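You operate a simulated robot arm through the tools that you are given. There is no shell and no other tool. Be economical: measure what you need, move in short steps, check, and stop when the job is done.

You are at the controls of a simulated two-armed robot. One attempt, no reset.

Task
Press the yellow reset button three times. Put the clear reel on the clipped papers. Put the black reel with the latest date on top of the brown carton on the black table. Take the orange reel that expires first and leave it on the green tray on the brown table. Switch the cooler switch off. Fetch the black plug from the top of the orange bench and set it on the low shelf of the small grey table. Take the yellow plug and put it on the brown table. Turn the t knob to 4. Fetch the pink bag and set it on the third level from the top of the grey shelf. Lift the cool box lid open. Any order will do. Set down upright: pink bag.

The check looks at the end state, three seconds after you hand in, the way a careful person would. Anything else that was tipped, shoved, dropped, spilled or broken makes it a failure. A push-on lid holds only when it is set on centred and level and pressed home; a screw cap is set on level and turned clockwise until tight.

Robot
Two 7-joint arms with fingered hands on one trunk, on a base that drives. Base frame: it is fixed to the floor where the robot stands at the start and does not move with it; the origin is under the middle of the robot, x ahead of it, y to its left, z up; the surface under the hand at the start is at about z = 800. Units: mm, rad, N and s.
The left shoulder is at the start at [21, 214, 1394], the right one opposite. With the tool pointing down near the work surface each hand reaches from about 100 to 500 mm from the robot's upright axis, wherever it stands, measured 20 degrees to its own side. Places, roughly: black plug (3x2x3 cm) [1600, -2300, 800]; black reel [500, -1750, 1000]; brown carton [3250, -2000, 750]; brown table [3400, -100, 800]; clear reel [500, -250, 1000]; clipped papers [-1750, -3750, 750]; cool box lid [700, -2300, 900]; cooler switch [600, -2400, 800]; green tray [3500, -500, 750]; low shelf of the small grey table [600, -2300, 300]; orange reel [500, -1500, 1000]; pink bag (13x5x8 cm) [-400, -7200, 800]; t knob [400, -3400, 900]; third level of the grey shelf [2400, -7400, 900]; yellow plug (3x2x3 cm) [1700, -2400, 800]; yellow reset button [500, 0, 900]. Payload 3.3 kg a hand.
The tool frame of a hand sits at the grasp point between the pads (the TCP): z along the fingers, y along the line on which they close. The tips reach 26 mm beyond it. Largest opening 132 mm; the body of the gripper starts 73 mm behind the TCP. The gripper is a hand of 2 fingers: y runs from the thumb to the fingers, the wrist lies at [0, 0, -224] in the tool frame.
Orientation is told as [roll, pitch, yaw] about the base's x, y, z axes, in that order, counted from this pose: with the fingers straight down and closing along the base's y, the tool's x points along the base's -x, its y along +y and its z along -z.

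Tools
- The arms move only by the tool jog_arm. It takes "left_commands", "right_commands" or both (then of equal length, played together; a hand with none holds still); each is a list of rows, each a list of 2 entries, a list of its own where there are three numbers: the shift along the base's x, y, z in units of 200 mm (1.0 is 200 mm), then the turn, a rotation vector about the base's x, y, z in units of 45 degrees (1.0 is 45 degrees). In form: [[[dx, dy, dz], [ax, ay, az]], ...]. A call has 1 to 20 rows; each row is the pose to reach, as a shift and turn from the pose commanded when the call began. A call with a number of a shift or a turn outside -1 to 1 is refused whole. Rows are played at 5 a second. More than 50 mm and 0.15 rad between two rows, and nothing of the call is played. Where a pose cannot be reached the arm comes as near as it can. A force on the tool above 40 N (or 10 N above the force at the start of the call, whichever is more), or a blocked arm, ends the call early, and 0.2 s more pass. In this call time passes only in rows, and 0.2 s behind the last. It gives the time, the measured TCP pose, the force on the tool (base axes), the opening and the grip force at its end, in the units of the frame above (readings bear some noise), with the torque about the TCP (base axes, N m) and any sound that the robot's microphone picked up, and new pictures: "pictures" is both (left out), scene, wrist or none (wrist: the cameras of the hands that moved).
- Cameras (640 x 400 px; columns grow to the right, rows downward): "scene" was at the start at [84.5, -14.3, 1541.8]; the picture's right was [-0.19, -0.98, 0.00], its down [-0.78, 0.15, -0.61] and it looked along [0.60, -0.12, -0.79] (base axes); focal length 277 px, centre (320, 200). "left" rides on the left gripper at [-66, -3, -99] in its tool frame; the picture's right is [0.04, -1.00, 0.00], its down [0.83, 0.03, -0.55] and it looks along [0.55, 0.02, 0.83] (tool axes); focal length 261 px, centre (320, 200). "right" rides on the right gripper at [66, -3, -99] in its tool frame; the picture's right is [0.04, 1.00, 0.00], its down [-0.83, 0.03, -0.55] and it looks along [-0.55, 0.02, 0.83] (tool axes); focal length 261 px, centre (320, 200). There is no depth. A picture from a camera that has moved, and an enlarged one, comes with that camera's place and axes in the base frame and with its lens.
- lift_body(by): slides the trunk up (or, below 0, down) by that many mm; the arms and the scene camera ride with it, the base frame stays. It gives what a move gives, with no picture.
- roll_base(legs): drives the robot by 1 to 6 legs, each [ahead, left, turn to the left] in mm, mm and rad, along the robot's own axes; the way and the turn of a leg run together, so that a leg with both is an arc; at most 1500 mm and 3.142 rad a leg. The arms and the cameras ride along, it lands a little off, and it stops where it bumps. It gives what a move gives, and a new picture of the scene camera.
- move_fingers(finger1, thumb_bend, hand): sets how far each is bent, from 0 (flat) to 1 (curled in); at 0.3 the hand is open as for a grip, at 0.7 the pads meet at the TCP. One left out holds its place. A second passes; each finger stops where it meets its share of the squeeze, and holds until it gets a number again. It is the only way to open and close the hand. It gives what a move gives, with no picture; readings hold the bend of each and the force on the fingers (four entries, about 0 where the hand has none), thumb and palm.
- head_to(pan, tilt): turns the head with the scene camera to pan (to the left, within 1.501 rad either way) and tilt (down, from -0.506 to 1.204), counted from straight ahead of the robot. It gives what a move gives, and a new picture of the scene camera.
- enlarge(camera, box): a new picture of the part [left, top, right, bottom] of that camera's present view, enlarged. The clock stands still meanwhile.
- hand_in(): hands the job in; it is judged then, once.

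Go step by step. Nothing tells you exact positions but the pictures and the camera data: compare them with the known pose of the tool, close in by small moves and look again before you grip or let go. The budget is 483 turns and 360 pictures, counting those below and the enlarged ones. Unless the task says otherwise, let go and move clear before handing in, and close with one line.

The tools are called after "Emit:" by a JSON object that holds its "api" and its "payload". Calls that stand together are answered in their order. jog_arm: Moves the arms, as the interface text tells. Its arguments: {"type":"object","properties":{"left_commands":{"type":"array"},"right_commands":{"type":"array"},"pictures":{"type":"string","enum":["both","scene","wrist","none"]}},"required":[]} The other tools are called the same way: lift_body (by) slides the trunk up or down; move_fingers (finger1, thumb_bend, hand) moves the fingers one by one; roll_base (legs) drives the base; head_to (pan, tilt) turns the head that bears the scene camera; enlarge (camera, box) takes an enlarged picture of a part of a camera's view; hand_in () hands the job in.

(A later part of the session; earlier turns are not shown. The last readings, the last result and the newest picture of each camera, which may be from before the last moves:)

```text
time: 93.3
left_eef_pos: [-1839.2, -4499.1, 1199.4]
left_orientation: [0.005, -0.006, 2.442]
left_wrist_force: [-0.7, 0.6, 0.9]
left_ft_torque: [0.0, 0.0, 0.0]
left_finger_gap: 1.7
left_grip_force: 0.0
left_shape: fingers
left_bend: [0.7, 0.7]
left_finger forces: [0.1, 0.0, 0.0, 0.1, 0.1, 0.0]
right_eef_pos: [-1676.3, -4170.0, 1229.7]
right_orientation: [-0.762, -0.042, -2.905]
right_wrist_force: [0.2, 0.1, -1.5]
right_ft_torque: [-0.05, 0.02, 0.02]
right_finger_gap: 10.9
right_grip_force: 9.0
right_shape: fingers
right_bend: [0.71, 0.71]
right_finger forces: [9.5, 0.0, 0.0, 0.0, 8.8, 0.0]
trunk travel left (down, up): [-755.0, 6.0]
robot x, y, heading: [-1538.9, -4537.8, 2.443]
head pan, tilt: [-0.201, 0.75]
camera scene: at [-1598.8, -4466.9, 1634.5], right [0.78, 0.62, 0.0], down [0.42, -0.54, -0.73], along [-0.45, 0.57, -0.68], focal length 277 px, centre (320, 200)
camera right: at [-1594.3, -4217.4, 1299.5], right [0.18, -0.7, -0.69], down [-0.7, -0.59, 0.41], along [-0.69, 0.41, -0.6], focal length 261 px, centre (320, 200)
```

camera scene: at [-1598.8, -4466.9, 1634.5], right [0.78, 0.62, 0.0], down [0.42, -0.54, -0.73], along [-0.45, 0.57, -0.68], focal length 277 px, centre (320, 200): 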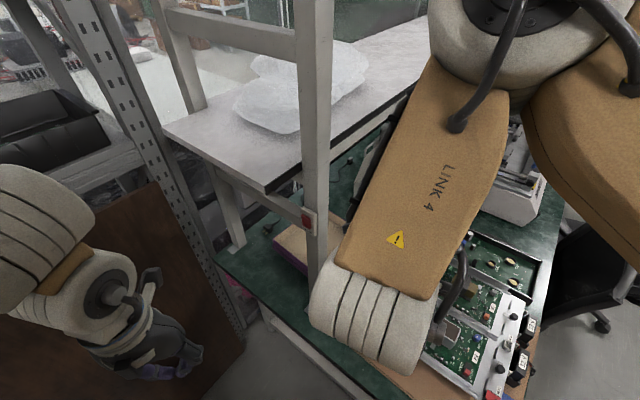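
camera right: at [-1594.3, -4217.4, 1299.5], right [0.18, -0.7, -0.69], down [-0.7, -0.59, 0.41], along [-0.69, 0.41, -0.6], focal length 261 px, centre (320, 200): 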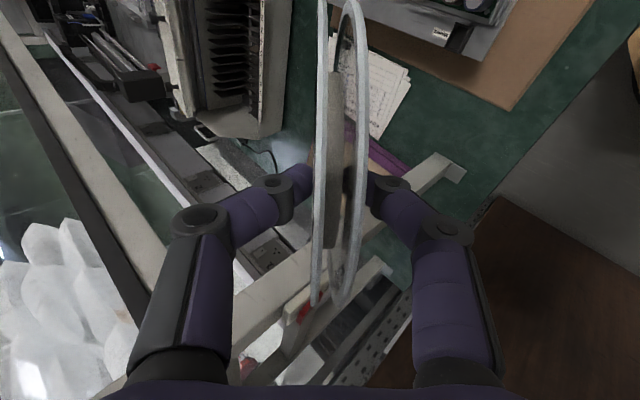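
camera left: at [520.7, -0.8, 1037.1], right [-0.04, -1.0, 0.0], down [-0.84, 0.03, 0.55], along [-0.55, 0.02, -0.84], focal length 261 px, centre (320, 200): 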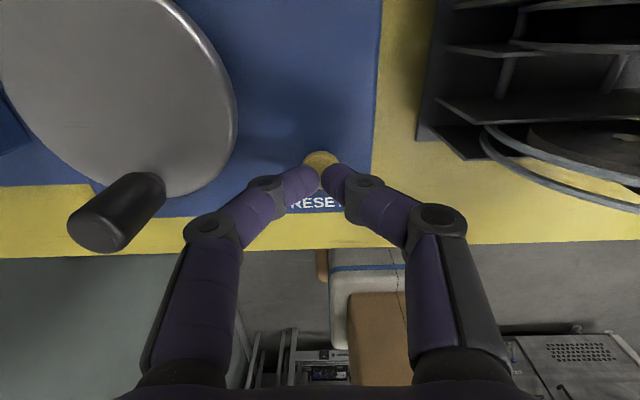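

Pitched. Now I'll move it over the papers at this height and recheck.

Emit:
{"api": "jog_arm", "payload": {"right_commands": [[[-0.11, 0.15, 0], [0, 0, 0]], [[-0.22, 0.33, 0], [0, 0, 0]], [[-0.35, 0.52, 0], [0, 0, 0]], [[-0.48, 0.72, 0], [0, 0, 0]], [[-0.6, 0.9, -0.05], [0, 0, 0]], [[-0.72, 1.0, -0.1], [0, 0, 0]]], "pictures": "both"}}

```text
time: 94.7
left_eef_pos: [-1839.4, -4500.9, 1198.2]
left_orientation: [0.002, -0.002, 2.441]
left_wrist_force: [-0.3, 0.4, -0.7]
left_ft_torque: [0.0, -0.02, -0.01]
left_finger_gap: 1.8
left_grip_force: 0.2
left_shape: fingers
left_bend: [0.7, 0.7]
left_finger forces: [0.1, 0.0, 0.0, 0.1, 0.0, 0.1]
right_eef_pos: [-1825.9, -3982.9, 1205.1]
right_orientation: [-0.783, 0.0, -2.828]
right_wrist_force: [0.3, -0.2, -1.3]
right_ft_torque: [-0.07, -0.01, 0.0]
right_finger_gap: 10.7
right_grip_force: 9.2
right_shape: fingers
right_bend: [0.71, 0.71]
right_finger forces: [9.6, 0.0, 0.0, 0.1, 8.7, 0.0]
trunk travel left (down, up): [-755.0, 6.0]
robot x, y, heading: [-1539.5, -4540.9, 2.436]
head pan, tilt: [-0.201, 0.75]
camera scene: at [-1600.3, -4468.4, 1634.5], right [0.78, 0.62, 0.0], down [0.42, -0.53, -0.73], along [-0.45, 0.57, -0.68], focal length 277 px, centre (320, 200)
camera right: at [-1741.5, -4027.2, 1277.9], right [0.26, -0.66, -0.71], down [-0.66, -0.65, 0.37], along [-0.7, 0.37, -0.61], focal length 261 px, centre (320, 200)
```

scene: 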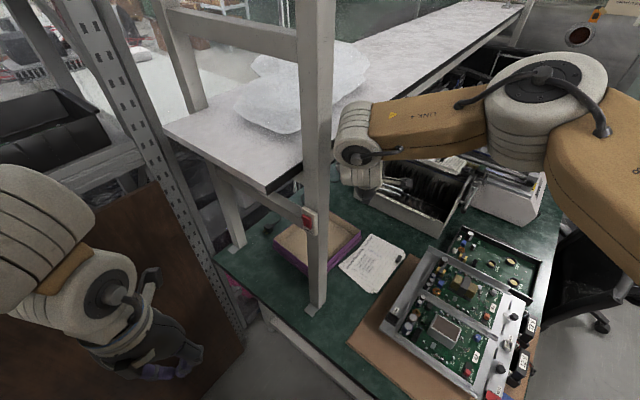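
right: 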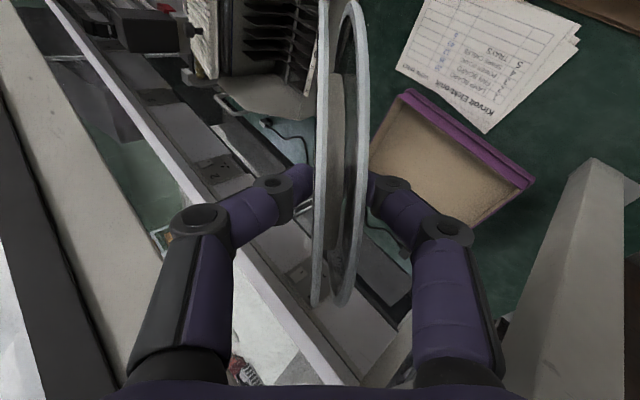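

The arm pose is good and the papers are consistently at centre (-1823, -3865). I'll lower the trunk 280 mm.

Emit:
{"api": "lift_body", "payload": {"by": -280}}

Emit:
{"api": "jog_arm", "payload": {"right_commands": [[[0.02, 0.15, 0], [0, 0, 0]], [[0.03, 0.35, 0], [0, 0, 0]]], "pictures": "both"}}

```text
time: 97.5
left_eef_pos: [-1839.3, -4502.0, 919.2]
left_orientation: [0.001, -0.005, 2.442]
left_wrist_force: [1.0, -0.6, 1.0]
left_ft_torque: [0.01, -0.01, -0.03]
left_finger_gap: 1.5
left_grip_force: 0.1
left_shape: fingers
left_bend: [0.7, 0.7]
left_finger forces: [0.0, 0.0, 0.1, 0.0, 0.1, 0.1]
right_eef_pos: [-1823.5, -3984.7, 924.6]
right_orientation: [-0.786, -0.003, -2.827]
right_wrist_force: [-0.4, -0.6, -1.2]
right_ft_torque: [0.0, -0.02, 0.02]
right_finger_gap: 10.7
right_grip_force: 9.7
right_shape: fingers
right_bend: [0.71, 0.71]
right_finger forces: [9.7, 0.0, 0.0, 0.0, 8.8, 0.0]
trunk travel left (down, up): [-475.0, 286.0]
robot x, y, heading: [-1539.1, -4537.9, 2.443]
head pan, tilt: [-0.201, 0.75]
```

```text
time: 98.1
left_eef_pos: [-1838.6, -4500.2, 919.3]
left_orientation: [0.001, -0.006, 2.441]
left_wrist_force: [1.3, 0.1, 0.2]
left_ft_torque: [0.0, 0.0, 0.01]
left_finger_gap: 1.5
left_grip_force: 0.0
left_shape: fingers
left_bend: [0.7, 0.7]
left_finger forces: [0.0, 0.0, 0.1, 0.0, 0.0, 0.0]
right_eef_pos: [-1817.4, -3915.0, 924.8]
right_orientation: [-0.783, -0.002, -2.828]
right_wrist_force: [-0.2, 0.4, -1.5]
right_ft_torque: [-0.04, 0.01, 0.02]
right_finger_gap: 10.6
right_grip_force: 9.6
right_shape: fingers
right_bend: [0.71, 0.71]
right_finger forces: [9.7, 0.1, 0.0, 0.1, 8.8, 0.0]
trunk travel left (down, up): [-475.0, 286.0]
robot x, y, heading: [-1540.5, -4540.1, 2.442]
head pan, tilt: [-0.201, 0.75]
camera scene: at [-1605.5, -4462.4, 1354.2], right [0.78, 0.62, 0.0], down [0.42, -0.54, -0.73], along [-0.45, 0.57, -0.68], focal length 277 px, centre (320, 200)
camera right: at [-1734.1, -3958.3, 997.4], right [0.26, -0.66, -0.71], down [-0.66, -0.65, 0.37], along [-0.7, 0.37, -0.61], focal length 261 px, centre (320, 200)
```

scene: 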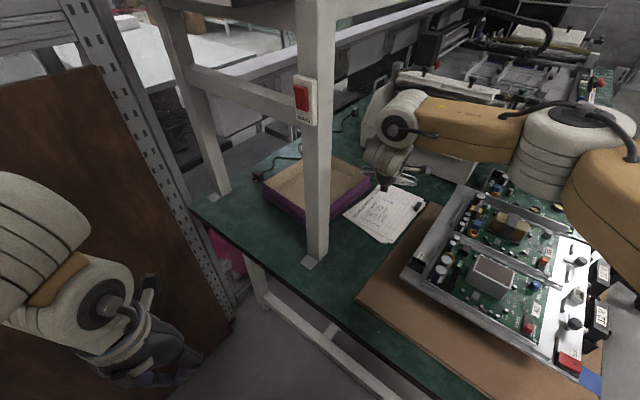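
right: 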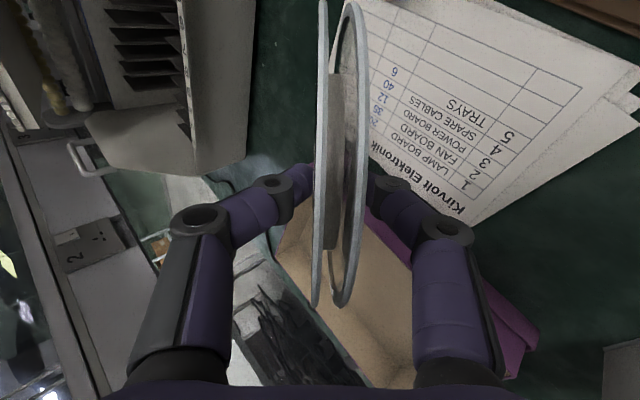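

The tool points almost along the view, and the papers lie right under the reel. I'll lower slowly until the reel's far rim touches.

Emit:
{"api": "jog_arm", "payload": {"right_commands": [[[0.03, 0.03, -0.12], [0, 0, 0]], [[0.03, 0.03, -0.24], [0, 0, 0]], [[0.03, 0.03, -0.32], [0, 0, 0]], [[0.03, 0.03, -0.36], [0, 0, 0]]], "pictures": "wrist"}}

```text
time: 99.1
left_eef_pos: [-1838.3, -4500.5, 920.6]
left_orientation: [0.001, -0.005, 2.441]
left_wrist_force: [0.3, -0.1, 0.4]
left_ft_torque: [-0.03, 0.0, -0.04]
left_finger_gap: 1.5
left_grip_force: 0.1
left_shape: fingers
left_bend: [0.7, 0.7]
left_finger forces: [0.1, 0.0, 0.0, 0.1, 0.0, 0.0]
right_eef_pos: [-1811.3, -3908.2, 853.2]
right_orientation: [-0.785, -0.002, -2.827]
right_wrist_force: [0.3, 0.5, -1.2]
right_ft_torque: [-0.03, 0.0, -0.01]
right_finger_gap: 10.7
right_grip_force: 9.5
right_shape: fingers
right_bend: [0.71, 0.71]
right_finger forces: [9.5, 0.0, 0.0, 0.1, 8.8, 0.1]
trunk travel left (down, up): [-475.0, 286.0]
robot x, y, heading: [-1542.1, -4542.0, 2.44]
head pan, tilt: [-0.201, 0.75]
camera right: at [-1728.8, -3952.2, 925.1], right [0.26, -0.66, -0.71], down [-0.66, -0.65, 0.37], along [-0.7, 0.37, -0.6], focal length 261 px, centre (320, 200)
```

right: 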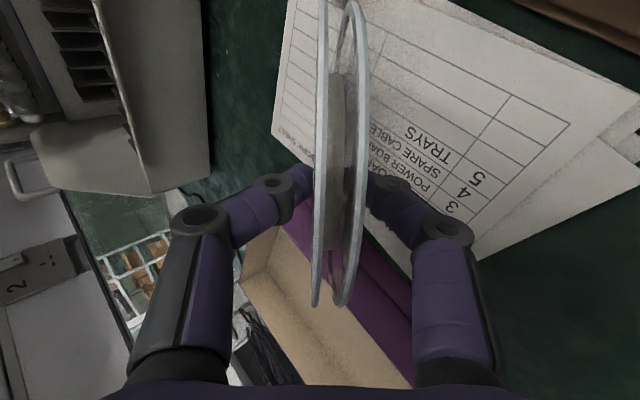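

Not touching yet; I'll continue down in small steps.

Emit:
{"api": "jog_arm", "payload": {"right_commands": [[[0, 0, -0.03], [0, 0, 0]], [[0, 0, -0.06], [0, 0, 0]], [[0, 0, -0.09], [0, 0, 0]]], "pictures": "wrist"}}

```text
time: 99.9
left_eef_pos: [-1839.3, -4500.4, 919.1]
left_orientation: [0.001, -0.005, 2.442]
left_wrist_force: [-0.7, -0.9, 0.0]
left_ft_torque: [-0.01, 0.01, -0.02]
left_finger_gap: 1.6
left_grip_force: 0.0
left_shape: fingers
left_bend: [0.7, 0.7]
left_finger forces: [0.0, 0.1, 0.0, 0.0, 0.0, 0.1]
right_eef_pos: [-1811.9, -3908.5, 835.3]
right_orientation: [-0.786, -0.001, -2.826]
right_wrist_force: [-0.4, -0.4, 1.2]
right_ft_torque: [0.11, 0.0, 0.01]
right_finger_gap: 10.5
right_grip_force: 10.3
right_shape: fingers
right_bend: [0.71, 0.73]
right_finger forces: [10.6, 0.1, 0.0, 0.0, 10.9, 0.0]
trunk travel left (down, up): [-475.0, 286.0]
robot x, y, heading: [-1539.4, -4540.2, 2.442]
head pan, tilt: [-0.201, 0.75]
camera right: at [-1728.3, -3953.0, 906.7], right [0.26, -0.66, -0.71], down [-0.66, -0.65, 0.37], along [-0.7, 0.37, -0.6], focal length 261 px, centre (320, 200)
```

right: 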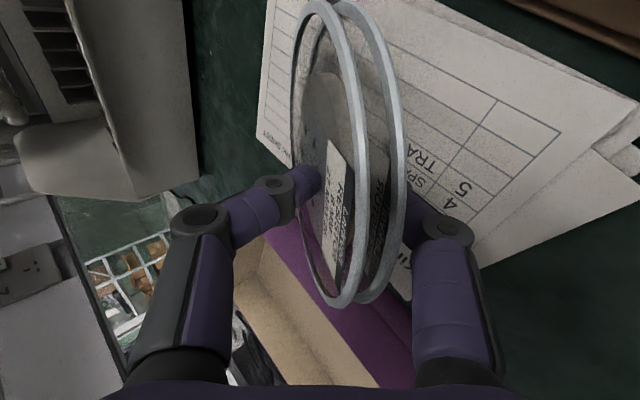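

Contact: the reel is rocking flatter in the compliant grip, which helps. I'll lower a bit more.

Emit:
{"api": "jog_arm", "payload": {"right_commands": [[[0, 0, -0.025], [0, 0, 0]], [[0, 0, -0.05], [0, 0, 0]], [[0, 0, -0.075], [0, 0, 0]], [[0, 0, -0.1], [0, 0, 0]]], "pictures": "both"}}

```text
time: 100.9
left_eef_pos: [-1839.1, -4501.2, 918.9]
left_orientation: [0.001, -0.005, 2.439]
left_wrist_force: [0.7, -0.1, -0.6]
left_ft_torque: [0.0, -0.02, -0.02]
left_finger_gap: 1.6
left_grip_force: 0.0
left_shape: fingers
left_bend: [0.7, 0.7]
left_finger forces: [0.0, 0.1, 0.1, 0.1, 0.0, 0.1]
right_eef_pos: [-1813.0, -3910.4, 816.5]
right_orientation: [-0.785, -0.002, -2.829]
right_wrist_force: [0.1, -1.8, 7.8]
right_ft_torque: [0.71, 0.19, 0.02]
right_finger_gap: 12.0
right_grip_force: 19.5
right_shape: fingers
right_bend: [0.71, 0.74]
right_finger forces: [15.9, 0.0, 0.1, 0.1, 23.6, 0.0]
trunk travel left (down, up): [-475.0, 286.0]
robot x, y, heading: [-1543.7, -4542.0, 2.443]
head pan, tilt: [-0.201, 0.75]
camera scene: at [-1605.1, -4463.8, 1354.4], right [0.78, 0.62, 0.0], down [0.42, -0.53, -0.73], along [-0.45, 0.57, -0.68], focal length 277 px, centre (320, 200)
camera right: at [-1728.8, -3954.3, 886.9], right [0.26, -0.66, -0.71], down [-0.66, -0.65, 0.37], along [-0.7, 0.37, -0.6], focal length 261 px, centre (320, 200)
```

scene: 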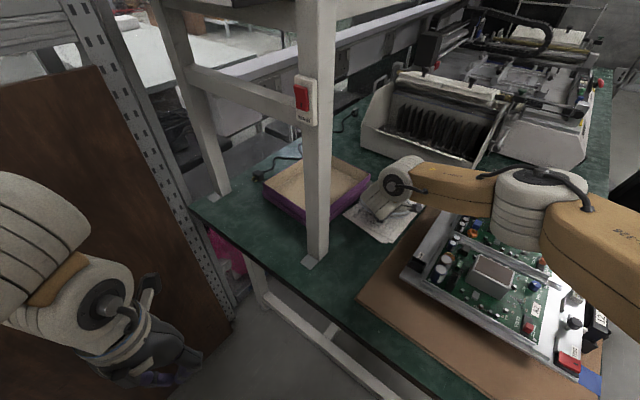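
right: 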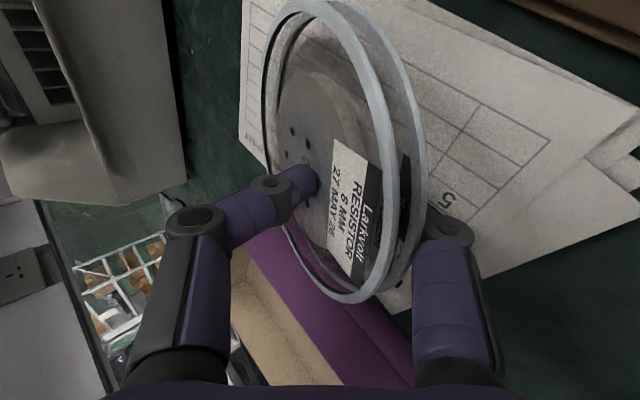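

The reel is nearly flat and contact is firm at 8 N. I'll open only the upper finger (thumb) so the reel rests on the papers and the lower finger.

Emit:
{"api": "move_fingers", "payload": {"hand": "right", "thumb_bend": 0.4}}

Emit:
{"api": "enlarge", "payload": {"camera": "right", "box": [0, 0, 640, 400]}}

```text
time: 101.9
left_eef_pos: [-1838.7, -4502.1, 918.8]
left_orientation: [0.002, -0.005, 2.441]
left_wrist_force: [0.8, -0.1, 0.2]
left_ft_torque: [0.01, 0.0, 0.01]
left_finger_gap: 1.7
left_grip_force: 0.1
left_shape: fingers
left_bend: [0.7, 0.7]
left_finger forces: [0.1, 0.0, 0.0, 0.0, 0.0, 0.0]
right_eef_pos: [-1811.9, -3909.3, 813.8]
right_orientation: [-0.784, -0.001, -2.828]
right_wrist_force: [0.0, -0.3, -0.1]
right_ft_torque: [-0.01, -0.01, 0.01]
right_finger_gap: 44.3
right_grip_force: 0.5
right_shape: fingers
right_bend: [0.74, 0.4]
right_finger forces: [0.6, 0.0, 0.0, 0.1, 0.1, 0.1]
trunk travel left (down, up): [-475.0, 286.0]
robot x, y, heading: [-1539.3, -4537.3, 2.443]
head pan, tilt: [-0.201, 0.75]
```

```text
1.00 times, centred on (320, 200) of right (not enlarged: the box is as wide or as high as the picture)
camera zoom: at [-1728.8, -3953.5, 886.3], right [0.26, -0.66, -0.71], down [-0.66, -0.65, 0.37], along [-0.7, 0.37, -0.61], focal length 261 px, centre (320, 200)
```

zoom: 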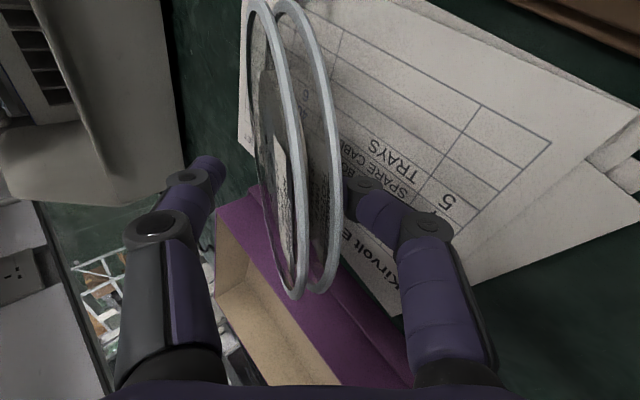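

The reel leans on the lower finger with its far rim on the papers. I'll ease the lower finger down and lower the hand slightly before withdrawing.

Emit:
{"api": "move_fingers", "payload": {"hand": "right", "finger1": 0.66, "thumb_bend": 0.3}}

Emit:
{"api": "jog_arm", "payload": {"right_commands": [[[0, 0, -0.03], [0, 0, 0]], [[0, 0, -0.06], [0, 0, 0]]], "pictures": "wrist"}}

```text
time: 102.9
left_eef_pos: [-1839.6, -4501.1, 919.6]
left_orientation: [0.003, -0.006, 2.441]
left_wrist_force: [0.4, -0.9, 0.5]
left_ft_torque: [0.02, 0.01, 0.02]
left_finger_gap: 1.5
left_grip_force: 0.0
left_shape: fingers
left_bend: [0.7, 0.7]
left_finger forces: [0.0, 0.0, 0.1, 0.0, 0.0, 0.1]
right_eef_pos: [-1812.5, -3909.8, 814.3]
right_orientation: [-0.785, -0.001, -2.829]
right_wrist_force: [-0.3, -0.5, -0.9]
right_ft_torque: [0.02, -0.03, 0.02]
right_finger_gap: 74.6
right_grip_force: 0.0
right_shape: fingers
right_bend: [0.65, 0.3]
right_finger forces: [0.6, 0.0, 0.0, 0.0, 0.0, 0.0]
trunk travel left (down, up): [-475.0, 286.0]
robot x, y, heading: [-1540.0, -4540.3, 2.441]
head pan, tilt: [-0.201, 0.75]
```

```text
time: 103.5
left_eef_pos: [-1839.1, -4501.2, 919.3]
left_orientation: [0.0, -0.005, 2.441]
left_wrist_force: [0.5, 0.5, -0.5]
left_ft_torque: [0.04, 0.02, 0.01]
left_finger_gap: 1.8
left_grip_force: 0.1
left_shape: fingers
left_bend: [0.7, 0.7]
left_finger forces: [0.0, 0.0, 0.0, 0.0, 0.1, 0.1]
right_eef_pos: [-1811.2, -3908.9, 801.1]
right_orientation: [-0.784, -0.002, -2.826]
right_wrist_force: [0.6, -0.1, -0.2]
right_ft_torque: [0.02, -0.01, -0.01]
right_finger_gap: 74.4
right_grip_force: 0.0
right_shape: fingers
right_bend: [0.66, 0.3]
right_finger forces: [0.5, 0.0, 0.1, 0.1, 0.1, 0.0]
trunk travel left (down, up): [-475.0, 286.0]
robot x, y, heading: [-1541.3, -4539.8, 2.445]
head pan, tilt: [-0.201, 0.75]
camera right: at [-1728.5, -3953.5, 873.3], right [0.26, -0.66, -0.71], down [-0.66, -0.65, 0.37], along [-0.7, 0.37, -0.6], focal length 261 px, centre (320, 200)
```

right: 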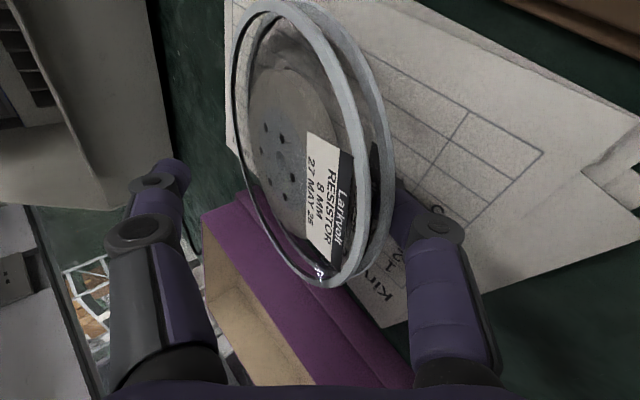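

It's settling down nicely. A little lower still.

Emit:
{"api": "jog_arm", "payload": {"right_commands": [[[0, 0, -0.03], [0, 0, 0]], [[0, 0, -0.06], [0, 0, 0]], [[0, 0, -0.08], [0, 0, 0]]], "pictures": "wrist"}}

```text
time: 104.3
left_eef_pos: [-1839.3, -4502.4, 920.2]
left_orientation: [0.002, -0.006, 2.443]
left_wrist_force: [0.2, -0.8, 0.4]
left_ft_torque: [-0.01, 0.02, 0.0]
left_finger_gap: 1.7
left_grip_force: 0.1
left_shape: fingers
left_bend: [0.7, 0.7]
left_finger forces: [0.0, 0.0, 0.0, 0.0, 0.0, 0.1]
right_eef_pos: [-1812.3, -3909.8, 788.6]
right_orientation: [-0.788, -0.004, -2.83]
right_wrist_force: [-0.9, -4.0, 15.6]
right_ft_torque: [-0.3, 0.08, 0.02]
right_finger_gap: 60.8
right_grip_force: 8.2
right_shape: fingers
right_bend: [0.71, 0.3]
right_finger forces: [16.5, 0.0, 0.0, 0.0, 0.0, 0.0]
trunk travel left (down, up): [-475.0, 286.0]
robot x, y, heading: [-1538.0, -4537.9, 2.443]
head pan, tilt: [-0.201, 0.75]
camera right: at [-1728.6, -3954.8, 859.4], right [0.25, -0.66, -0.71], down [-0.66, -0.65, 0.37], along [-0.7, 0.38, -0.6], focal length 261 px, centre (320, 200)
```

right: 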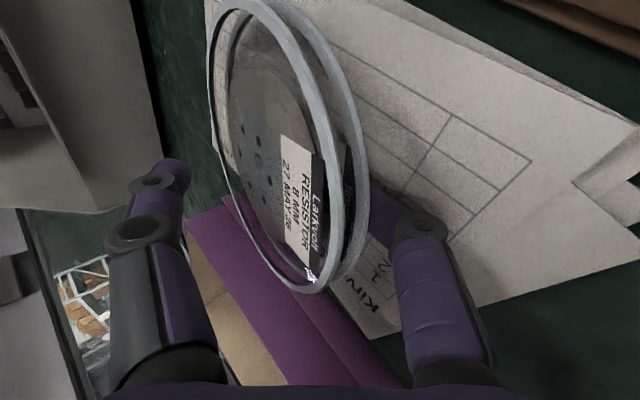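

The finger touches the papers. I'll lift a few mm and pull the hand straight back out from under the reel.

Emit:
{"api": "jog_arm", "payload": {"right_commands": [[[0, 0, 0.05], [0, 0, 0]], [[0.06, -0.18, 0.05], [0, 0, 0]], [[0.125, -0.385, 0.06], [0, 0, 0]], [[0.15, -0.45, 0.08], [0, 0, 0]]], "pictures": "wrist"}}

```text
time: 105.3
left_eef_pos: [-1839.3, -4500.7, 918.0]
left_orientation: [0.003, -0.005, 2.442]
left_wrist_force: [-0.2, 0.8, 0.1]
left_ft_torque: [0.01, 0.05, 0.02]
left_finger_gap: 1.9
left_grip_force: 0.0
left_shape: fingers
left_bend: [0.7, 0.7]
left_finger forces: [0.1, 0.1, 0.0, 0.0, 0.0, 0.0]
right_eef_pos: [-1781.7, -3999.0, 803.3]
right_orientation: [-0.785, -0.002, -2.827]
right_wrist_force: [-0.4, -0.1, -1.4]
right_ft_torque: [0.01, 0.02, -0.01]
right_finger_gap: 73.6
right_grip_force: 0.0
right_shape: fingers
right_bend: [0.66, 0.3]
right_finger forces: [0.0, 0.0, 0.0, 0.1, 0.0, 0.0]
trunk travel left (down, up): [-475.0, 286.0]
robot x, y, heading: [-1542.9, -4541.4, 2.445]
head pan, tilt: [-0.201, 0.75]
camera right: at [-1698.5, -4043.4, 875.3], right [0.26, -0.66, -0.71], down [-0.66, -0.65, 0.37], along [-0.7, 0.37, -0.6], focal length 261 px, centre (320, 200)
```

right: 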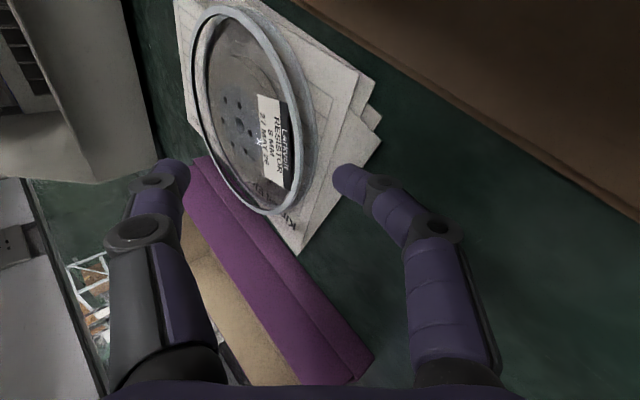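

The reel lies flat on the papers. Now straight up, then retract.

Emit:
{"api": "jog_arm", "payload": {"right_commands": [[[-0.02, 0, 0.2], [0, 0, 0]], [[-0.02, 0, 0.42], [0, 0, 0]], [[-0.02, 0, 0.65], [0, 0, 0]], [[-0.02, 0, 0.88], [0, 0, 0]]], "pictures": "none"}}

Emit:
{"api": "lift_body", "payload": {"by": 200}}

Emit:
{"api": "enlarge", "payload": {"camera": "scene", "box": [240, 140, 540, 340]}}

```text
time: 106.3
left_eef_pos: [-1839.2, -4500.3, 920.0]
left_orientation: [0.002, -0.006, 2.442]
left_wrist_force: [-0.5, -0.5, -0.7]
left_ft_torque: [0.0, 0.03, 0.02]
left_finger_gap: 1.9
left_grip_force: 0.1
left_shape: fingers
left_bend: [0.7, 0.7]
left_finger forces: [0.0, 0.1, 0.0, 0.0, 0.0, 0.1]
right_eef_pos: [-1785.8, -3996.7, 977.8]
right_orientation: [-0.783, 0.0, -2.829]
right_wrist_force: [-0.1, 0.5, -0.5]
right_ft_torque: [-0.03, 0.0, 0.0]
right_finger_gap: 73.7
right_grip_force: 0.2
right_shape: fingers
right_bend: [0.66, 0.3]
right_finger forces: [0.0, 0.0, 0.0, 0.0, 0.0, 0.0]
trunk travel left (down, up): [-475.0, 286.0]
robot x, y, heading: [-1542.0, -4538.4, 2.445]
head pan, tilt: [-0.201, 0.75]
```

```text
time: 108.5
left_eef_pos: [-1837.9, -4501.5, 1120.5]
left_orientation: [0.001, -0.006, 2.441]
left_wrist_force: [0.5, -0.3, -0.7]
left_ft_torque: [0.03, 0.02, -0.01]
left_finger_gap: 1.6
left_grip_force: 0.1
left_shape: fingers
left_bend: [0.7, 0.7]
left_finger forces: [0.1, 0.0, 0.1, 0.0, 0.0, 0.1]
right_eef_pos: [-1785.6, -3998.5, 1177.3]
right_orientation: [-0.783, -0.002, -2.828]
right_wrist_force: [0.6, 0.0, 0.0]
right_ft_torque: [0.02, -0.01, 0.0]
right_finger_gap: 73.7
right_grip_force: 0.1
right_shape: fingers
right_bend: [0.66, 0.3]
right_finger forces: [0.0, 0.0, 0.0, 0.0, 0.0, 0.0]
trunk travel left (down, up): [-675.0, 86.0]
robot x, y, heading: [-1538.7, -4540.6, 2.442]
head pan, tilt: [-0.201, 0.75]
```

```text
2.00 times, centred on (390, 240) of scene
camera zoom: at [-1599.5, -4467.9, 1554.4], right [0.78, 0.62, 0.0], down [0.42, -0.54, -0.73], along [-0.45, 0.57, -0.68], focal length 555 px, centre (180, 120)
```

zoom: 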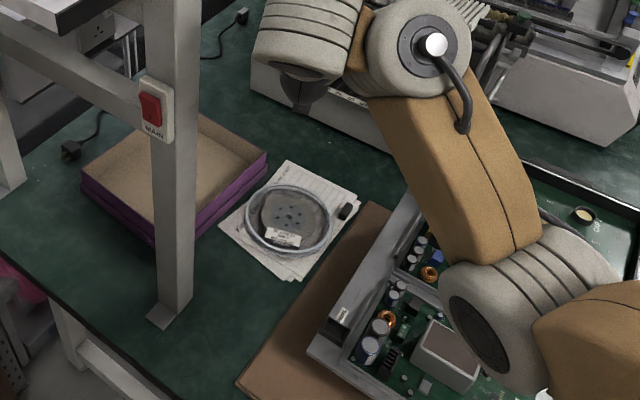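

The clear reel is done. I'll retract the right hand and undo the pitch.

Emit:
{"api": "jog_arm", "payload": {"right_commands": [[[0.1, -0.2, 0.05], [0, 0, 0]], [[0.2, -0.4, 0.1], [0, 0, 0]], [[0.3, -0.6, 0.15], [0, 0, 0]], [[0.4, -0.8, 0.2], [0, 0, 0]]], "pictures": "none"}}

Emit:
{"api": "jog_arm", "payload": {"right_commands": [[[0, 0, 0], [-0.17, -0.055, 0]], [[0, 0, 0], [-0.34, -0.11, 0]], [[0, 0, 0], [-0.51, -0.166, 0]], [[0, 0, 0], [-0.68, -0.221, 0]], [[0, 0, 0], [-0.85, -0.276, 0]], [[0, 0, 0], [-0.951, -0.309, 0]]], "pictures": "scene"}}

```text
time: 109.5
left_eef_pos: [-1837.7, -4499.7, 1119.8]
left_orientation: [0.003, -0.005, 2.441]
left_wrist_force: [0.4, 0.1, -0.5]
left_ft_torque: [0.0, -0.01, -0.01]
left_finger_gap: 1.6
left_grip_force: 0.0
left_shape: fingers
left_bend: [0.7, 0.7]
left_finger forces: [0.0, 0.0, 0.1, 0.0, 0.1, 0.0]
right_eef_pos: [-1760.0, -4027.3, 1180.6]
right_orientation: [-0.785, -0.002, -2.827]
right_wrist_force: [0.2, 0.0, -0.3]
right_ft_torque: [-0.02, -0.03, 0.02]
right_finger_gap: 73.3
right_grip_force: 0.1
right_shape: fingers
right_bend: [0.66, 0.3]
right_finger forces: [0.1, 0.1, 0.1, 0.1, 0.0, 0.0]
right hand out of reach, approached as far as the arm can: row 1, 2, 3, 4
trunk travel left (down, up): [-675.0, 86.0]
robot x, y, heading: [-1538.3, -4540.2, 2.438]
head pan, tilt: [-0.201, 0.75]
```

```text
time: 110.9
left_eef_pos: [-1839.7, -4501.8, 1119.8]
left_orientation: [0.002, -0.006, 2.441]
left_wrist_force: [-0.2, -0.6, 0.0]
left_ft_torque: [0.04, 0.0, -0.02]
left_finger_gap: 1.7
left_grip_force: 0.2
left_shape: fingers
left_bend: [0.7, 0.7]
left_finger forces: [0.0, 0.0, 0.0, 0.1, 0.0, 0.0]
right_eef_pos: [-1741.4, -4018.8, 1069.0]
right_orientation: [-0.071, -0.004, -2.827]
right_wrist_force: [0.9, 0.6, 0.3]
right_ft_torque: [0.01, 0.0, 0.02]
right_finger_gap: 73.8
right_grip_force: 0.1
right_shape: fingers
right_bend: [0.66, 0.3]
right_finger forces: [0.0, 0.0, 0.0, 0.0, 0.0, 0.0]
right hand out of reach, approached as far as the arm can: row 1, 2, 3, 4, 5, 6
trunk travel left (down, up): [-675.0, 86.0]
robot x, y, heading: [-1540.6, -4543.2, 2.441]
head pan, tilt: [-0.201, 0.75]
camera scene: at [-1599.5, -4469.7, 1554.6], right [0.78, 0.62, 0.0], down [0.42, -0.53, -0.73], along [-0.45, 0.57, -0.68], focal length 277 px, centre (320, 200)
```

scene: 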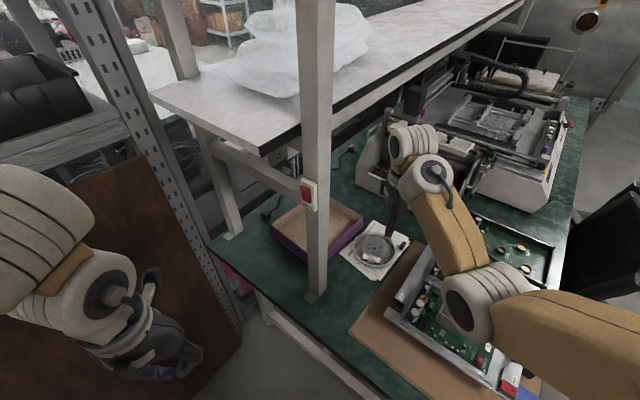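

The arm has folded elbow-down, but with clearance. I'll raise the trunk and back away into open space before straightening it out.

Emit:
{"api": "lift_body", "payload": {"by": 80}}

Emit:
{"api": "roll_base", "payload": {"legs": [[-600, 0, 0]]}}

```text
time: 112.0
left_eef_pos: [-1838.8, -4500.7, 1199.9]
left_orientation: [0.003, -0.005, 2.442]
left_wrist_force: [1.0, -0.7, 0.6]
left_ft_torque: [-0.01, -0.03, 0.04]
left_finger_gap: 1.7
left_grip_force: 0.1
left_shape: fingers
left_bend: [0.7, 0.7]
left_finger forces: [0.0, 0.0, 0.0, 0.0, 0.1, 0.1]
right_eef_pos: [-1742.5, -4016.8, 1146.4]
right_orientation: [-0.071, -0.003, -2.83]
right_wrist_force: [0.2, 0.0, -1.0]
right_ft_torque: [-0.01, -0.01, 0.03]
right_finger_gap: 73.7
right_grip_force: 0.0
right_shape: fingers
right_bend: [0.66, 0.3]
right_finger forces: [0.1, 0.0, 0.0, 0.0, 0.0, 0.0]
trunk travel left (down, up): [-755.0, 6.0]
robot x, y, heading: [-1539.1, -4542.1, 2.445]
head pan, tilt: [-0.201, 0.75]
```

```text
time: 115.4
left_eef_pos: [-1381.4, -4887.8, 1199.4]
left_orientation: [0.001, -0.007, 2.446]
left_wrist_force: [0.1, 0.7, 0.2]
left_ft_torque: [0.0, 0.01, 0.01]
left_finger_gap: 1.4
left_grip_force: 0.0
left_shape: fingers
left_bend: [0.7, 0.7]
left_finger forces: [0.1, 0.0, 0.1, 0.1, 0.1, 0.0]
right_eef_pos: [-1285.3, -4404.1, 1146.3]
right_orientation: [-0.072, -0.002, -2.825]
right_wrist_force: [-0.3, 0.3, 0.8]
right_ft_torque: [0.02, 0.01, 0.0]
right_finger_gap: 73.8
right_grip_force: 0.0
right_shape: fingers
right_bend: [0.66, 0.3]
right_finger forces: [0.0, 0.1, 0.0, 0.0, 0.0, 0.0]
trunk travel left (down, up): [-755.0, 6.0]
robot x, y, heading: [-1079.8, -4926.6, 2.449]
head pan, tilt: [-0.201, 0.75]
camera scene: at [-1140.5, -4854.1, 1634.6], right [0.78, 0.62, 0.0], down [0.43, -0.53, -0.73], along [-0.46, 0.57, -0.68], focal length 277 px, centre (320, 200)
```

scene: 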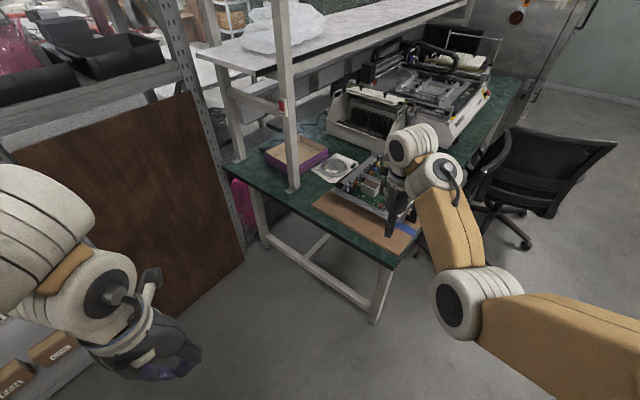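

I'll bring the right hand back towards its neutral pose.

Emit:
{"api": "jog_arm", "payload": {"right_commands": [[[0.06, -0.08, 0.12], [0.03, 0.01, -0.18]], [[0.12, -0.16, 0.25], [0.06, 0.02, -0.36]], [[0.18, -0.25, 0.37], [0.09, 0.03, -0.54]], [[0.24, -0.33, 0.5], [0.09, 0.03, -0.72]], [[0.3, -0.41, 0.62], [0.09, 0.03, -0.88]], [[0.36, -0.5, 0.75], [0.09, 0.03, -0.98]]], "pictures": "scene"}}

```text
time: 116.8
left_eef_pos: [-1379.2, -4887.6, 1200.4]
left_orientation: [0.002, -0.007, 2.443]
left_wrist_force: [-0.1, 0.3, 0.7]
left_ft_torque: [-0.01, 0.0, 0.0]
left_finger_gap: 1.5
left_grip_force: 0.0
left_shape: fingers
left_bend: [0.7, 0.7]
left_finger forces: [0.0, 0.1, 0.0, 0.0, 0.0, 0.0]
right_eef_pos: [-1125.4, -4472.5, 1069.0]
right_orientation: [-0.139, -0.029, 2.751]
right_wrist_force: [0.5, -0.2, -0.5]
right_ft_torque: [0.01, 0.03, -0.05]
right_finger_gap: 73.8
right_grip_force: 0.2
right_shape: fingers
right_bend: [0.66, 0.3]
right_finger forces: [0.0, 0.0, 0.0, 0.1, 0.1, 0.0]
right hand out of reach, approached as far as the arm can: row 1, 2, 3, 4, 5, 6
trunk travel left (down, up): [-755.0, 6.0]
robot x, y, heading: [-1080.7, -4927.3, 2.438]
head pan, tilt: [-0.201, 0.75]
camera scene: at [-1139.0, -4854.4, 1634.7], right [0.78, 0.62, 0.0], down [0.42, -0.53, -0.73], along [-0.46, 0.57, -0.68], focal length 277 px, centre (320, 200)
```

scene: 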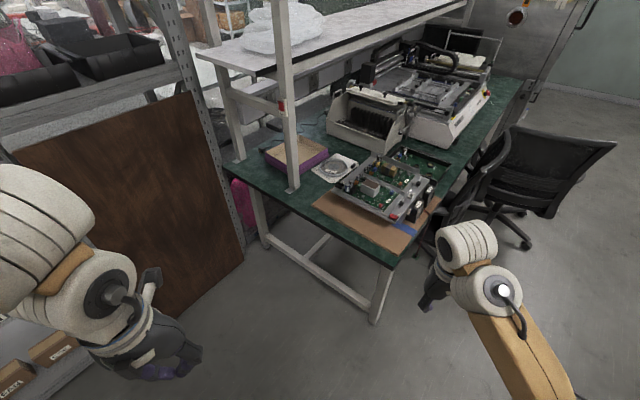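

The solver is still stuck; I'll command a lower, more extended pose to unwind the elbow.

Emit:
{"api": "jog_arm", "payload": {"right_commands": [[[-0.05, 0.05, -0.2], [0, 0, 0]], [[-0.1, 0.1, -0.4], [0, 0, 0]], [[-0.15, 0.15, -0.6], [0, 0, 0]], [[-0.2, 0.2, -0.8], [0, 0, 0]], [[-0.25, 0.25, -1.0], [0, 0, 0]], [[-0.25, 0.25, -1.0], [0, 0, 0]]], "pictures": "scene"}}

```text
time: 118.2
left_eef_pos: [-1380.1, -4888.1, 1199.7]
left_orientation: [0.002, -0.006, 2.445]
left_wrist_force: [-0.3, -0.6, -0.2]
left_ft_torque: [0.02, 0.02, 0.01]
left_finger_gap: 1.5
left_grip_force: 0.1
left_shape: fingers
left_bend: [0.7, 0.7]
left_finger forces: [0.0, 0.0, 0.0, 0.1, 0.0, 0.0]
right_eef_pos: [-1179.9, -4421.6, 870.5]
right_orientation: [-0.137, -0.03, 2.754]
right_wrist_force: [-0.1, 0.1, 0.6]
right_ft_torque: [0.0, -0.01, -0.01]
right_finger_gap: 73.6
right_grip_force: 0.0
right_shape: fingers
right_bend: [0.66, 0.3]
right_finger forces: [0.0, 0.0, 0.1, 0.0, 0.0, 0.0]
trunk travel left (down, up): [-755.0, 6.0]
robot x, y, heading: [-1080.5, -4924.0, 2.442]
head pan, tilt: [-0.201, 0.75]
camera scene: at [-1139.8, -4854.4, 1634.6], right [0.78, 0.62, 0.0], down [0.42, -0.53, -0.73], along [-0.46, 0.57, -0.68], focal length 277 px, centre (320, 200)
```

scene: 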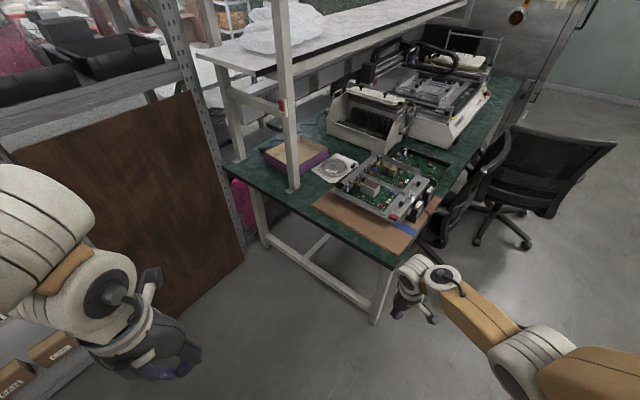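

Reachable again. I'll correct the orientation and rise gradually.

Emit:
{"api": "jog_arm", "payload": {"right_commands": [[[0, 0, 0.05], [0.06, 0.03, -0.1]], [[0, 0, 0.15], [0.12, 0.05, -0.22]], [[0, 0, 0.3], [0.17, 0.06, -0.32]], [[0, 0, 0.5], [0.17, 0.06, -0.4]], [[0, 0, 0.7], [0.17, 0.06, -0.4]], [[0, 0, 0.9], [0.17, 0.06, -0.4]]], "pictures": "scene"}}

```text
time: 119.6
left_eef_pos: [-1380.5, -4887.6, 1198.8]
left_orientation: [0.003, -0.005, 2.444]
left_wrist_force: [-0.2, -0.3, -0.1]
left_ft_torque: [0.02, 0.01, 0.02]
left_finger_gap: 1.4
left_grip_force: 0.1
left_shape: fingers
left_bend: [0.7, 0.7]
left_finger forces: [0.0, 0.0, 0.0, 0.1, 0.0, 0.0]
right_eef_pos: [-1177.8, -4422.2, 1053.6]
right_orientation: [-0.231, -0.137, 2.445]
right_wrist_force: [-0.4, -0.4, 0.6]
right_ft_torque: [-0.01, 0.03, -0.01]
right_finger_gap: 73.6
right_grip_force: 0.1
right_shape: fingers
right_bend: [0.66, 0.3]
right_finger forces: [0.0, 0.0, 0.1, 0.0, 0.0, 0.0]
trunk travel left (down, up): [-755.0, 6.0]
robot x, y, heading: [-1085.0, -4925.4, 2.447]
head pan, tilt: [-0.201, 0.75]
camera scene: at [-1141.1, -4854.4, 1634.6], right [0.78, 0.62, 0.0], down [0.43, -0.53, -0.73], along [-0.46, 0.57, -0.68], focal length 277 px, centre (320, 200)
```

scene: 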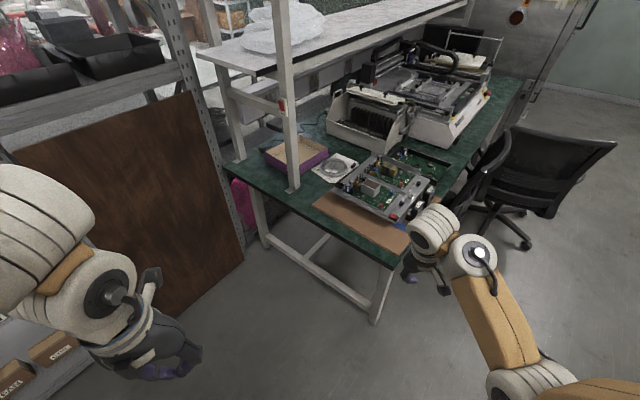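

I'll try to recover the elbow-out posture by extending the arm forward and high, levelling the tool.

Emit:
{"api": "jog_arm", "payload": {"right_commands": [[[-0.1, 0.1, 0.13], [-0.1, 0.015, 0]], [[-0.2, 0.2, 0.27], [-0.2, 0.03, 0]], [[-0.3, 0.31, 0.4], [-0.3, 0.05, 0]], [[-0.4, 0.42, 0.55], [-0.338, 0.055, 0]], [[-0.5, 0.53, 0.7], [-0.338, 0.055, 0]], [[-0.6, 0.64, 0.85], [-0.338, 0.055, 0]], [[-0.71, 0.76, 0.98], [-0.338, 0.055, 0]]], "pictures": "scene"}}

```text
time: 121.2
left_eef_pos: [-1380.8, -4887.7, 1199.7]
left_orientation: [0.002, -0.007, 2.446]
left_wrist_force: [0.5, -0.2, -0.7]
left_ft_torque: [0.01, 0.04, 0.02]
left_finger_gap: 1.5
left_grip_force: 0.0
left_shape: fingers
left_bend: [0.7, 0.7]
left_finger forces: [0.0, 0.0, 0.0, 0.0, 0.1, 0.0]
right_eef_pos: [-1303.4, -4290.1, 1227.7]
right_orientation: [0.0, -0.001, 2.43]
right_wrist_force: [0.4, 0.5, 0.3]
right_ft_torque: [-0.01, -0.01, 0.0]
right_finger_gap: 73.7
right_grip_force: 0.1
right_shape: fingers
right_bend: [0.66, 0.3]
right_finger forces: [0.0, 0.0, 0.0, 0.0, 0.1, 0.0]
right hand out of reach, approached as far as the arm can: row 7
trunk travel left (down, up): [-755.0, 6.0]
robot x, y, heading: [-1080.5, -4926.3, 2.445]
head pan, tilt: [-0.201, 0.75]
camera scene: at [-1140.6, -4854.2, 1634.5], right [0.78, 0.62, 0.0], down [0.43, -0.53, -0.73], along [-0.46, 0.57, -0.68], focal length 277 px, centre (320, 200)
```

scene: 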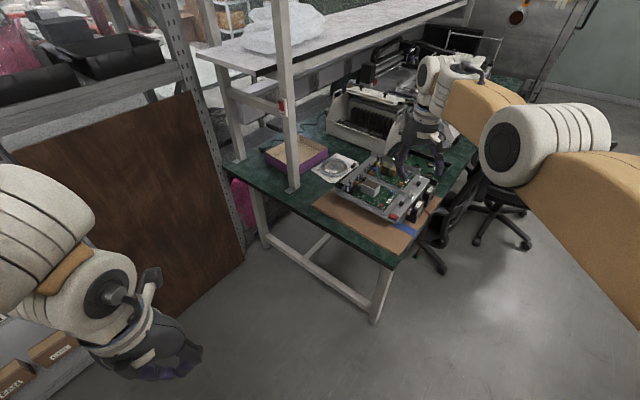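

The elbow is bending in the wrong plane. I'll roll the tool inwards (pointing left), which should push the elbow outwards.

Emit:
{"api": "jog_arm", "payload": {"right_commands": [[[0.03, -0.09, 0], [-0.13, 0.11, 0]], [[0.06, -0.18, 0], [-0.26, 0.21, 0]], [[0.1, -0.27, 0], [-0.39, 0.32, 0]], [[0.13, -0.36, 0], [-0.52, 0.43, 0]], [[0.16, -0.45, 0], [-0.65, 0.54, 0]], [[0.195, -0.55, 0], [-0.77, 0.638, 0]]], "pictures": "none"}}

Emit:
{"api": "jog_arm", "payload": {"right_commands": [[[0.03, -0.09, 0], [-0.13, 0.11, 0]], [[0.06, -0.18, 0], [-0.26, 0.21, 0]], [[0.1, -0.27, 0], [-0.39, 0.32, 0]], [[0.13, -0.36, 0], [-0.52, 0.43, 0]], [[0.16, -0.45, 0], [-0.65, 0.54, 0]], [[0.195, -0.55, 0], [-0.7, 0.58, 0]]], "pictures": "scene"}}

```text
time: 122.6
left_eef_pos: [-1379.7, -4885.5, 1198.0]
left_orientation: [0.001, -0.005, 2.443]
left_wrist_force: [-0.2, -0.1, 0.0]
left_ft_torque: [-0.03, 0.02, 0.0]
left_finger_gap: 1.6
left_grip_force: 0.0
left_shape: fingers
left_bend: [0.7, 0.7]
left_finger forces: [0.0, 0.0, 0.0, 0.1, 0.0, 0.1]
right_eef_pos: [-1273.6, -4393.7, 1220.4]
right_orientation: [0.786, 0.017, 2.435]
right_wrist_force: [-0.5, -0.1, 0.4]
right_ft_torque: [-0.03, 0.01, -0.03]
right_finger_gap: 73.7
right_grip_force: 0.0
right_shape: fingers
right_bend: [0.66, 0.3]
right_finger forces: [0.1, 0.0, 0.0, 0.0, 0.1, 0.0]
right hand out of reach, approached as far as the arm can: row 6
trunk travel left (down, up): [-755.0, 6.0]
robot x, y, heading: [-1081.7, -4922.0, 2.444]
head pan, tilt: [-0.201, 0.75]
```

```text
time: 124.0
left_eef_pos: [-1380.4, -4888.2, 1198.8]
left_orientation: [0.002, -0.006, 2.446]
left_wrist_force: [0.3, 0.0, 0.6]
left_ft_torque: [-0.02, 0.01, 0.01]
left_finger_gap: 1.4
left_grip_force: 0.1
left_shape: fingers
left_bend: [0.7, 0.7]
left_finger forces: [0.0, 0.1, 0.0, 0.1, 0.0, 0.0]
right_eef_pos: [-1306.5, -4492.3, 1174.3]
right_orientation: [1.503, 0.021, 2.451]
right_wrist_force: [-0.8, 0.1, 0.0]
right_ft_torque: [-0.01, -0.01, 0.03]
right_finger_gap: 73.5
right_grip_force: 0.1
right_shape: fingers
right_bend: [0.66, 0.3]
right_finger forces: [0.1, 0.0, 0.0, 0.0, 0.0, 0.0]
right hand out of reach, approached as far as the arm can: row 1, 2, 3, 4, 5, 6
trunk travel left (down, up): [-755.0, 6.0]
robot x, y, heading: [-1082.7, -4923.0, 2.448]
head pan, tilt: [-0.201, 0.75]
camera scene: at [-1141.3, -4854.3, 1634.6], right [0.78, 0.62, 0.0], down [0.43, -0.53, -0.73], along [-0.46, 0.57, -0.68], focal length 277 px, centre (320, 200)
```

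scene: 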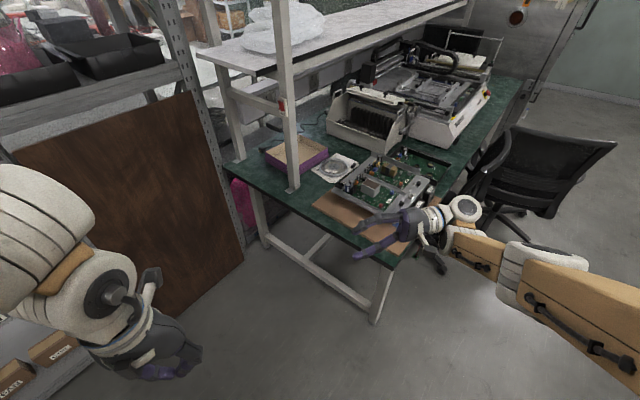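

The elbow is swinging outward. I'll raise and retract the hand in this orientation.

Emit:
{"api": "jog_arm", "payload": {"right_commands": [[[0.05, -0.04, 0.12], [0, 0, 0]], [[0.1, -0.08, 0.25], [0, 0, 0]], [[0.15, -0.13, 0.4], [0, 0, 0]], [[0.2, -0.17, 0.55], [0, 0, 0]], [[0.25, -0.21, 0.7], [0, 0, 0]], [[0.3, -0.25, 0.85], [0, 0, 0]]], "pictures": "scene"}}

```text
time: 125.4
left_eef_pos: [-1381.1, -4887.4, 1199.5]
left_orientation: [0.002, -0.005, 2.443]
left_wrist_force: [0.6, -0.7, -0.2]
left_ft_torque: [0.01, -0.01, 0.0]
left_finger_gap: 1.7
left_grip_force: 0.1
left_shape: fingers
left_bend: [0.7, 0.7]
left_finger forces: [0.0, 0.1, 0.1, 0.1, 0.0, 0.1]
right_eef_pos: [-1375.8, -4502.0, 1283.2]
right_orientation: [1.502, 0.02, 2.449]
right_wrist_force: [0.6, -0.2, -0.8]
right_ft_torque: [0.01, 0.0, 0.03]
right_finger_gap: 73.7
right_grip_force: 0.0
right_shape: fingers
right_bend: [0.66, 0.3]
right_finger forces: [0.0, 0.0, 0.1, 0.1, 0.1, 0.0]
right hand out of reach, approached as far as the arm can: row 1, 2, 3, 4, 5, 6
trunk travel left (down, up): [-755.0, 6.0]
robot x, y, heading: [-1081.6, -4930.3, 2.443]
head pan, tilt: [-0.201, 0.75]
camera scene: at [-1141.4, -4854.5, 1634.6], right [0.78, 0.62, 0.0], down [0.43, -0.53, -0.73], along [-0.46, 0.57, -0.68], focal length 277 px, centre (320, 200)
```

scene: 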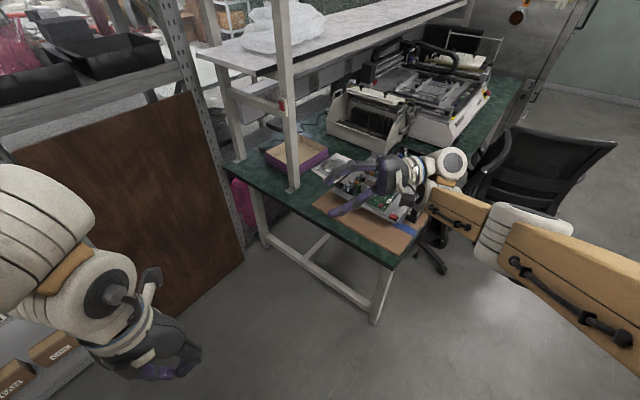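

I'll pull the wrist inwards with the tool at 45°, to see which way the elbow flexes.

Emit:
{"api": "jog_arm", "payload": {"right_commands": [[[0.08, -0.05, -0.02], [0.13, -0.11, 0]], [[0.17, -0.1, -0.05], [0.26, -0.21, 0]], [[0.26, -0.16, -0.08], [0.39, -0.32, 0]], [[0.34, -0.2, -0.11], [0.52, -0.43, 0]], [[0.43, -0.26, -0.14], [0.65, -0.54, 0]], [[0.515, -0.31, -0.165], [0.74, -0.61, 0]]], "pictures": "scene"}}

```text
time: 126.8
left_eef_pos: [-1380.7, -4887.6, 1198.8]
left_orientation: [0.002, -0.005, 2.447]
left_wrist_force: [0.2, -0.1, -0.3]
left_ft_torque: [0.06, 0.0, -0.03]
left_finger_gap: 1.5
left_grip_force: 0.0
left_shape: fingers
left_bend: [0.7, 0.7]
left_finger forces: [0.0, 0.0, 0.0, 0.0, 0.0, 0.1]
right_eef_pos: [-1344.1, -4449.0, 1226.1]
right_orientation: [0.78, 0.019, 2.442]
right_wrist_force: [-0.4, -0.3, -0.5]
right_ft_torque: [0.02, -0.01, -0.03]
right_finger_gap: 73.6
right_grip_force: 0.2
right_shape: fingers
right_bend: [0.66, 0.3]
right_finger forces: [0.0, 0.0, 0.0, 0.0, 0.1, 0.0]
right hand out of reach, approached as far as the arm can: row 1, 2, 3, 4, 5, 6
trunk travel left (down, up): [-755.0, 6.0]
robot x, y, heading: [-1081.6, -4921.6, 2.44]
head pan, tilt: [-0.201, 0.75]
camera scene: at [-1141.5, -4854.3, 1634.6], right [0.78, 0.62, 0.0], down [0.43, -0.53, -0.73], along [-0.46, 0.57, -0.68], focal length 277 px, centre (320, 200)
```

scene: 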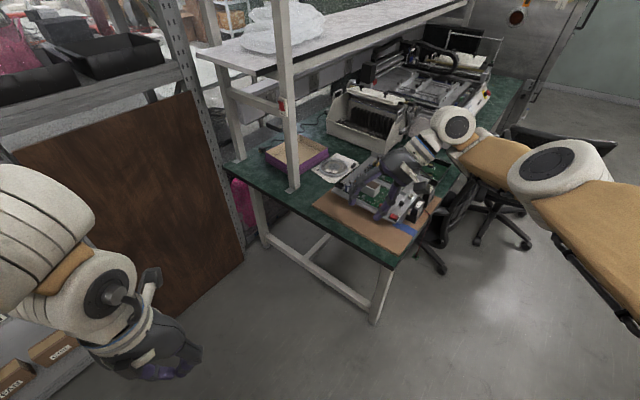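

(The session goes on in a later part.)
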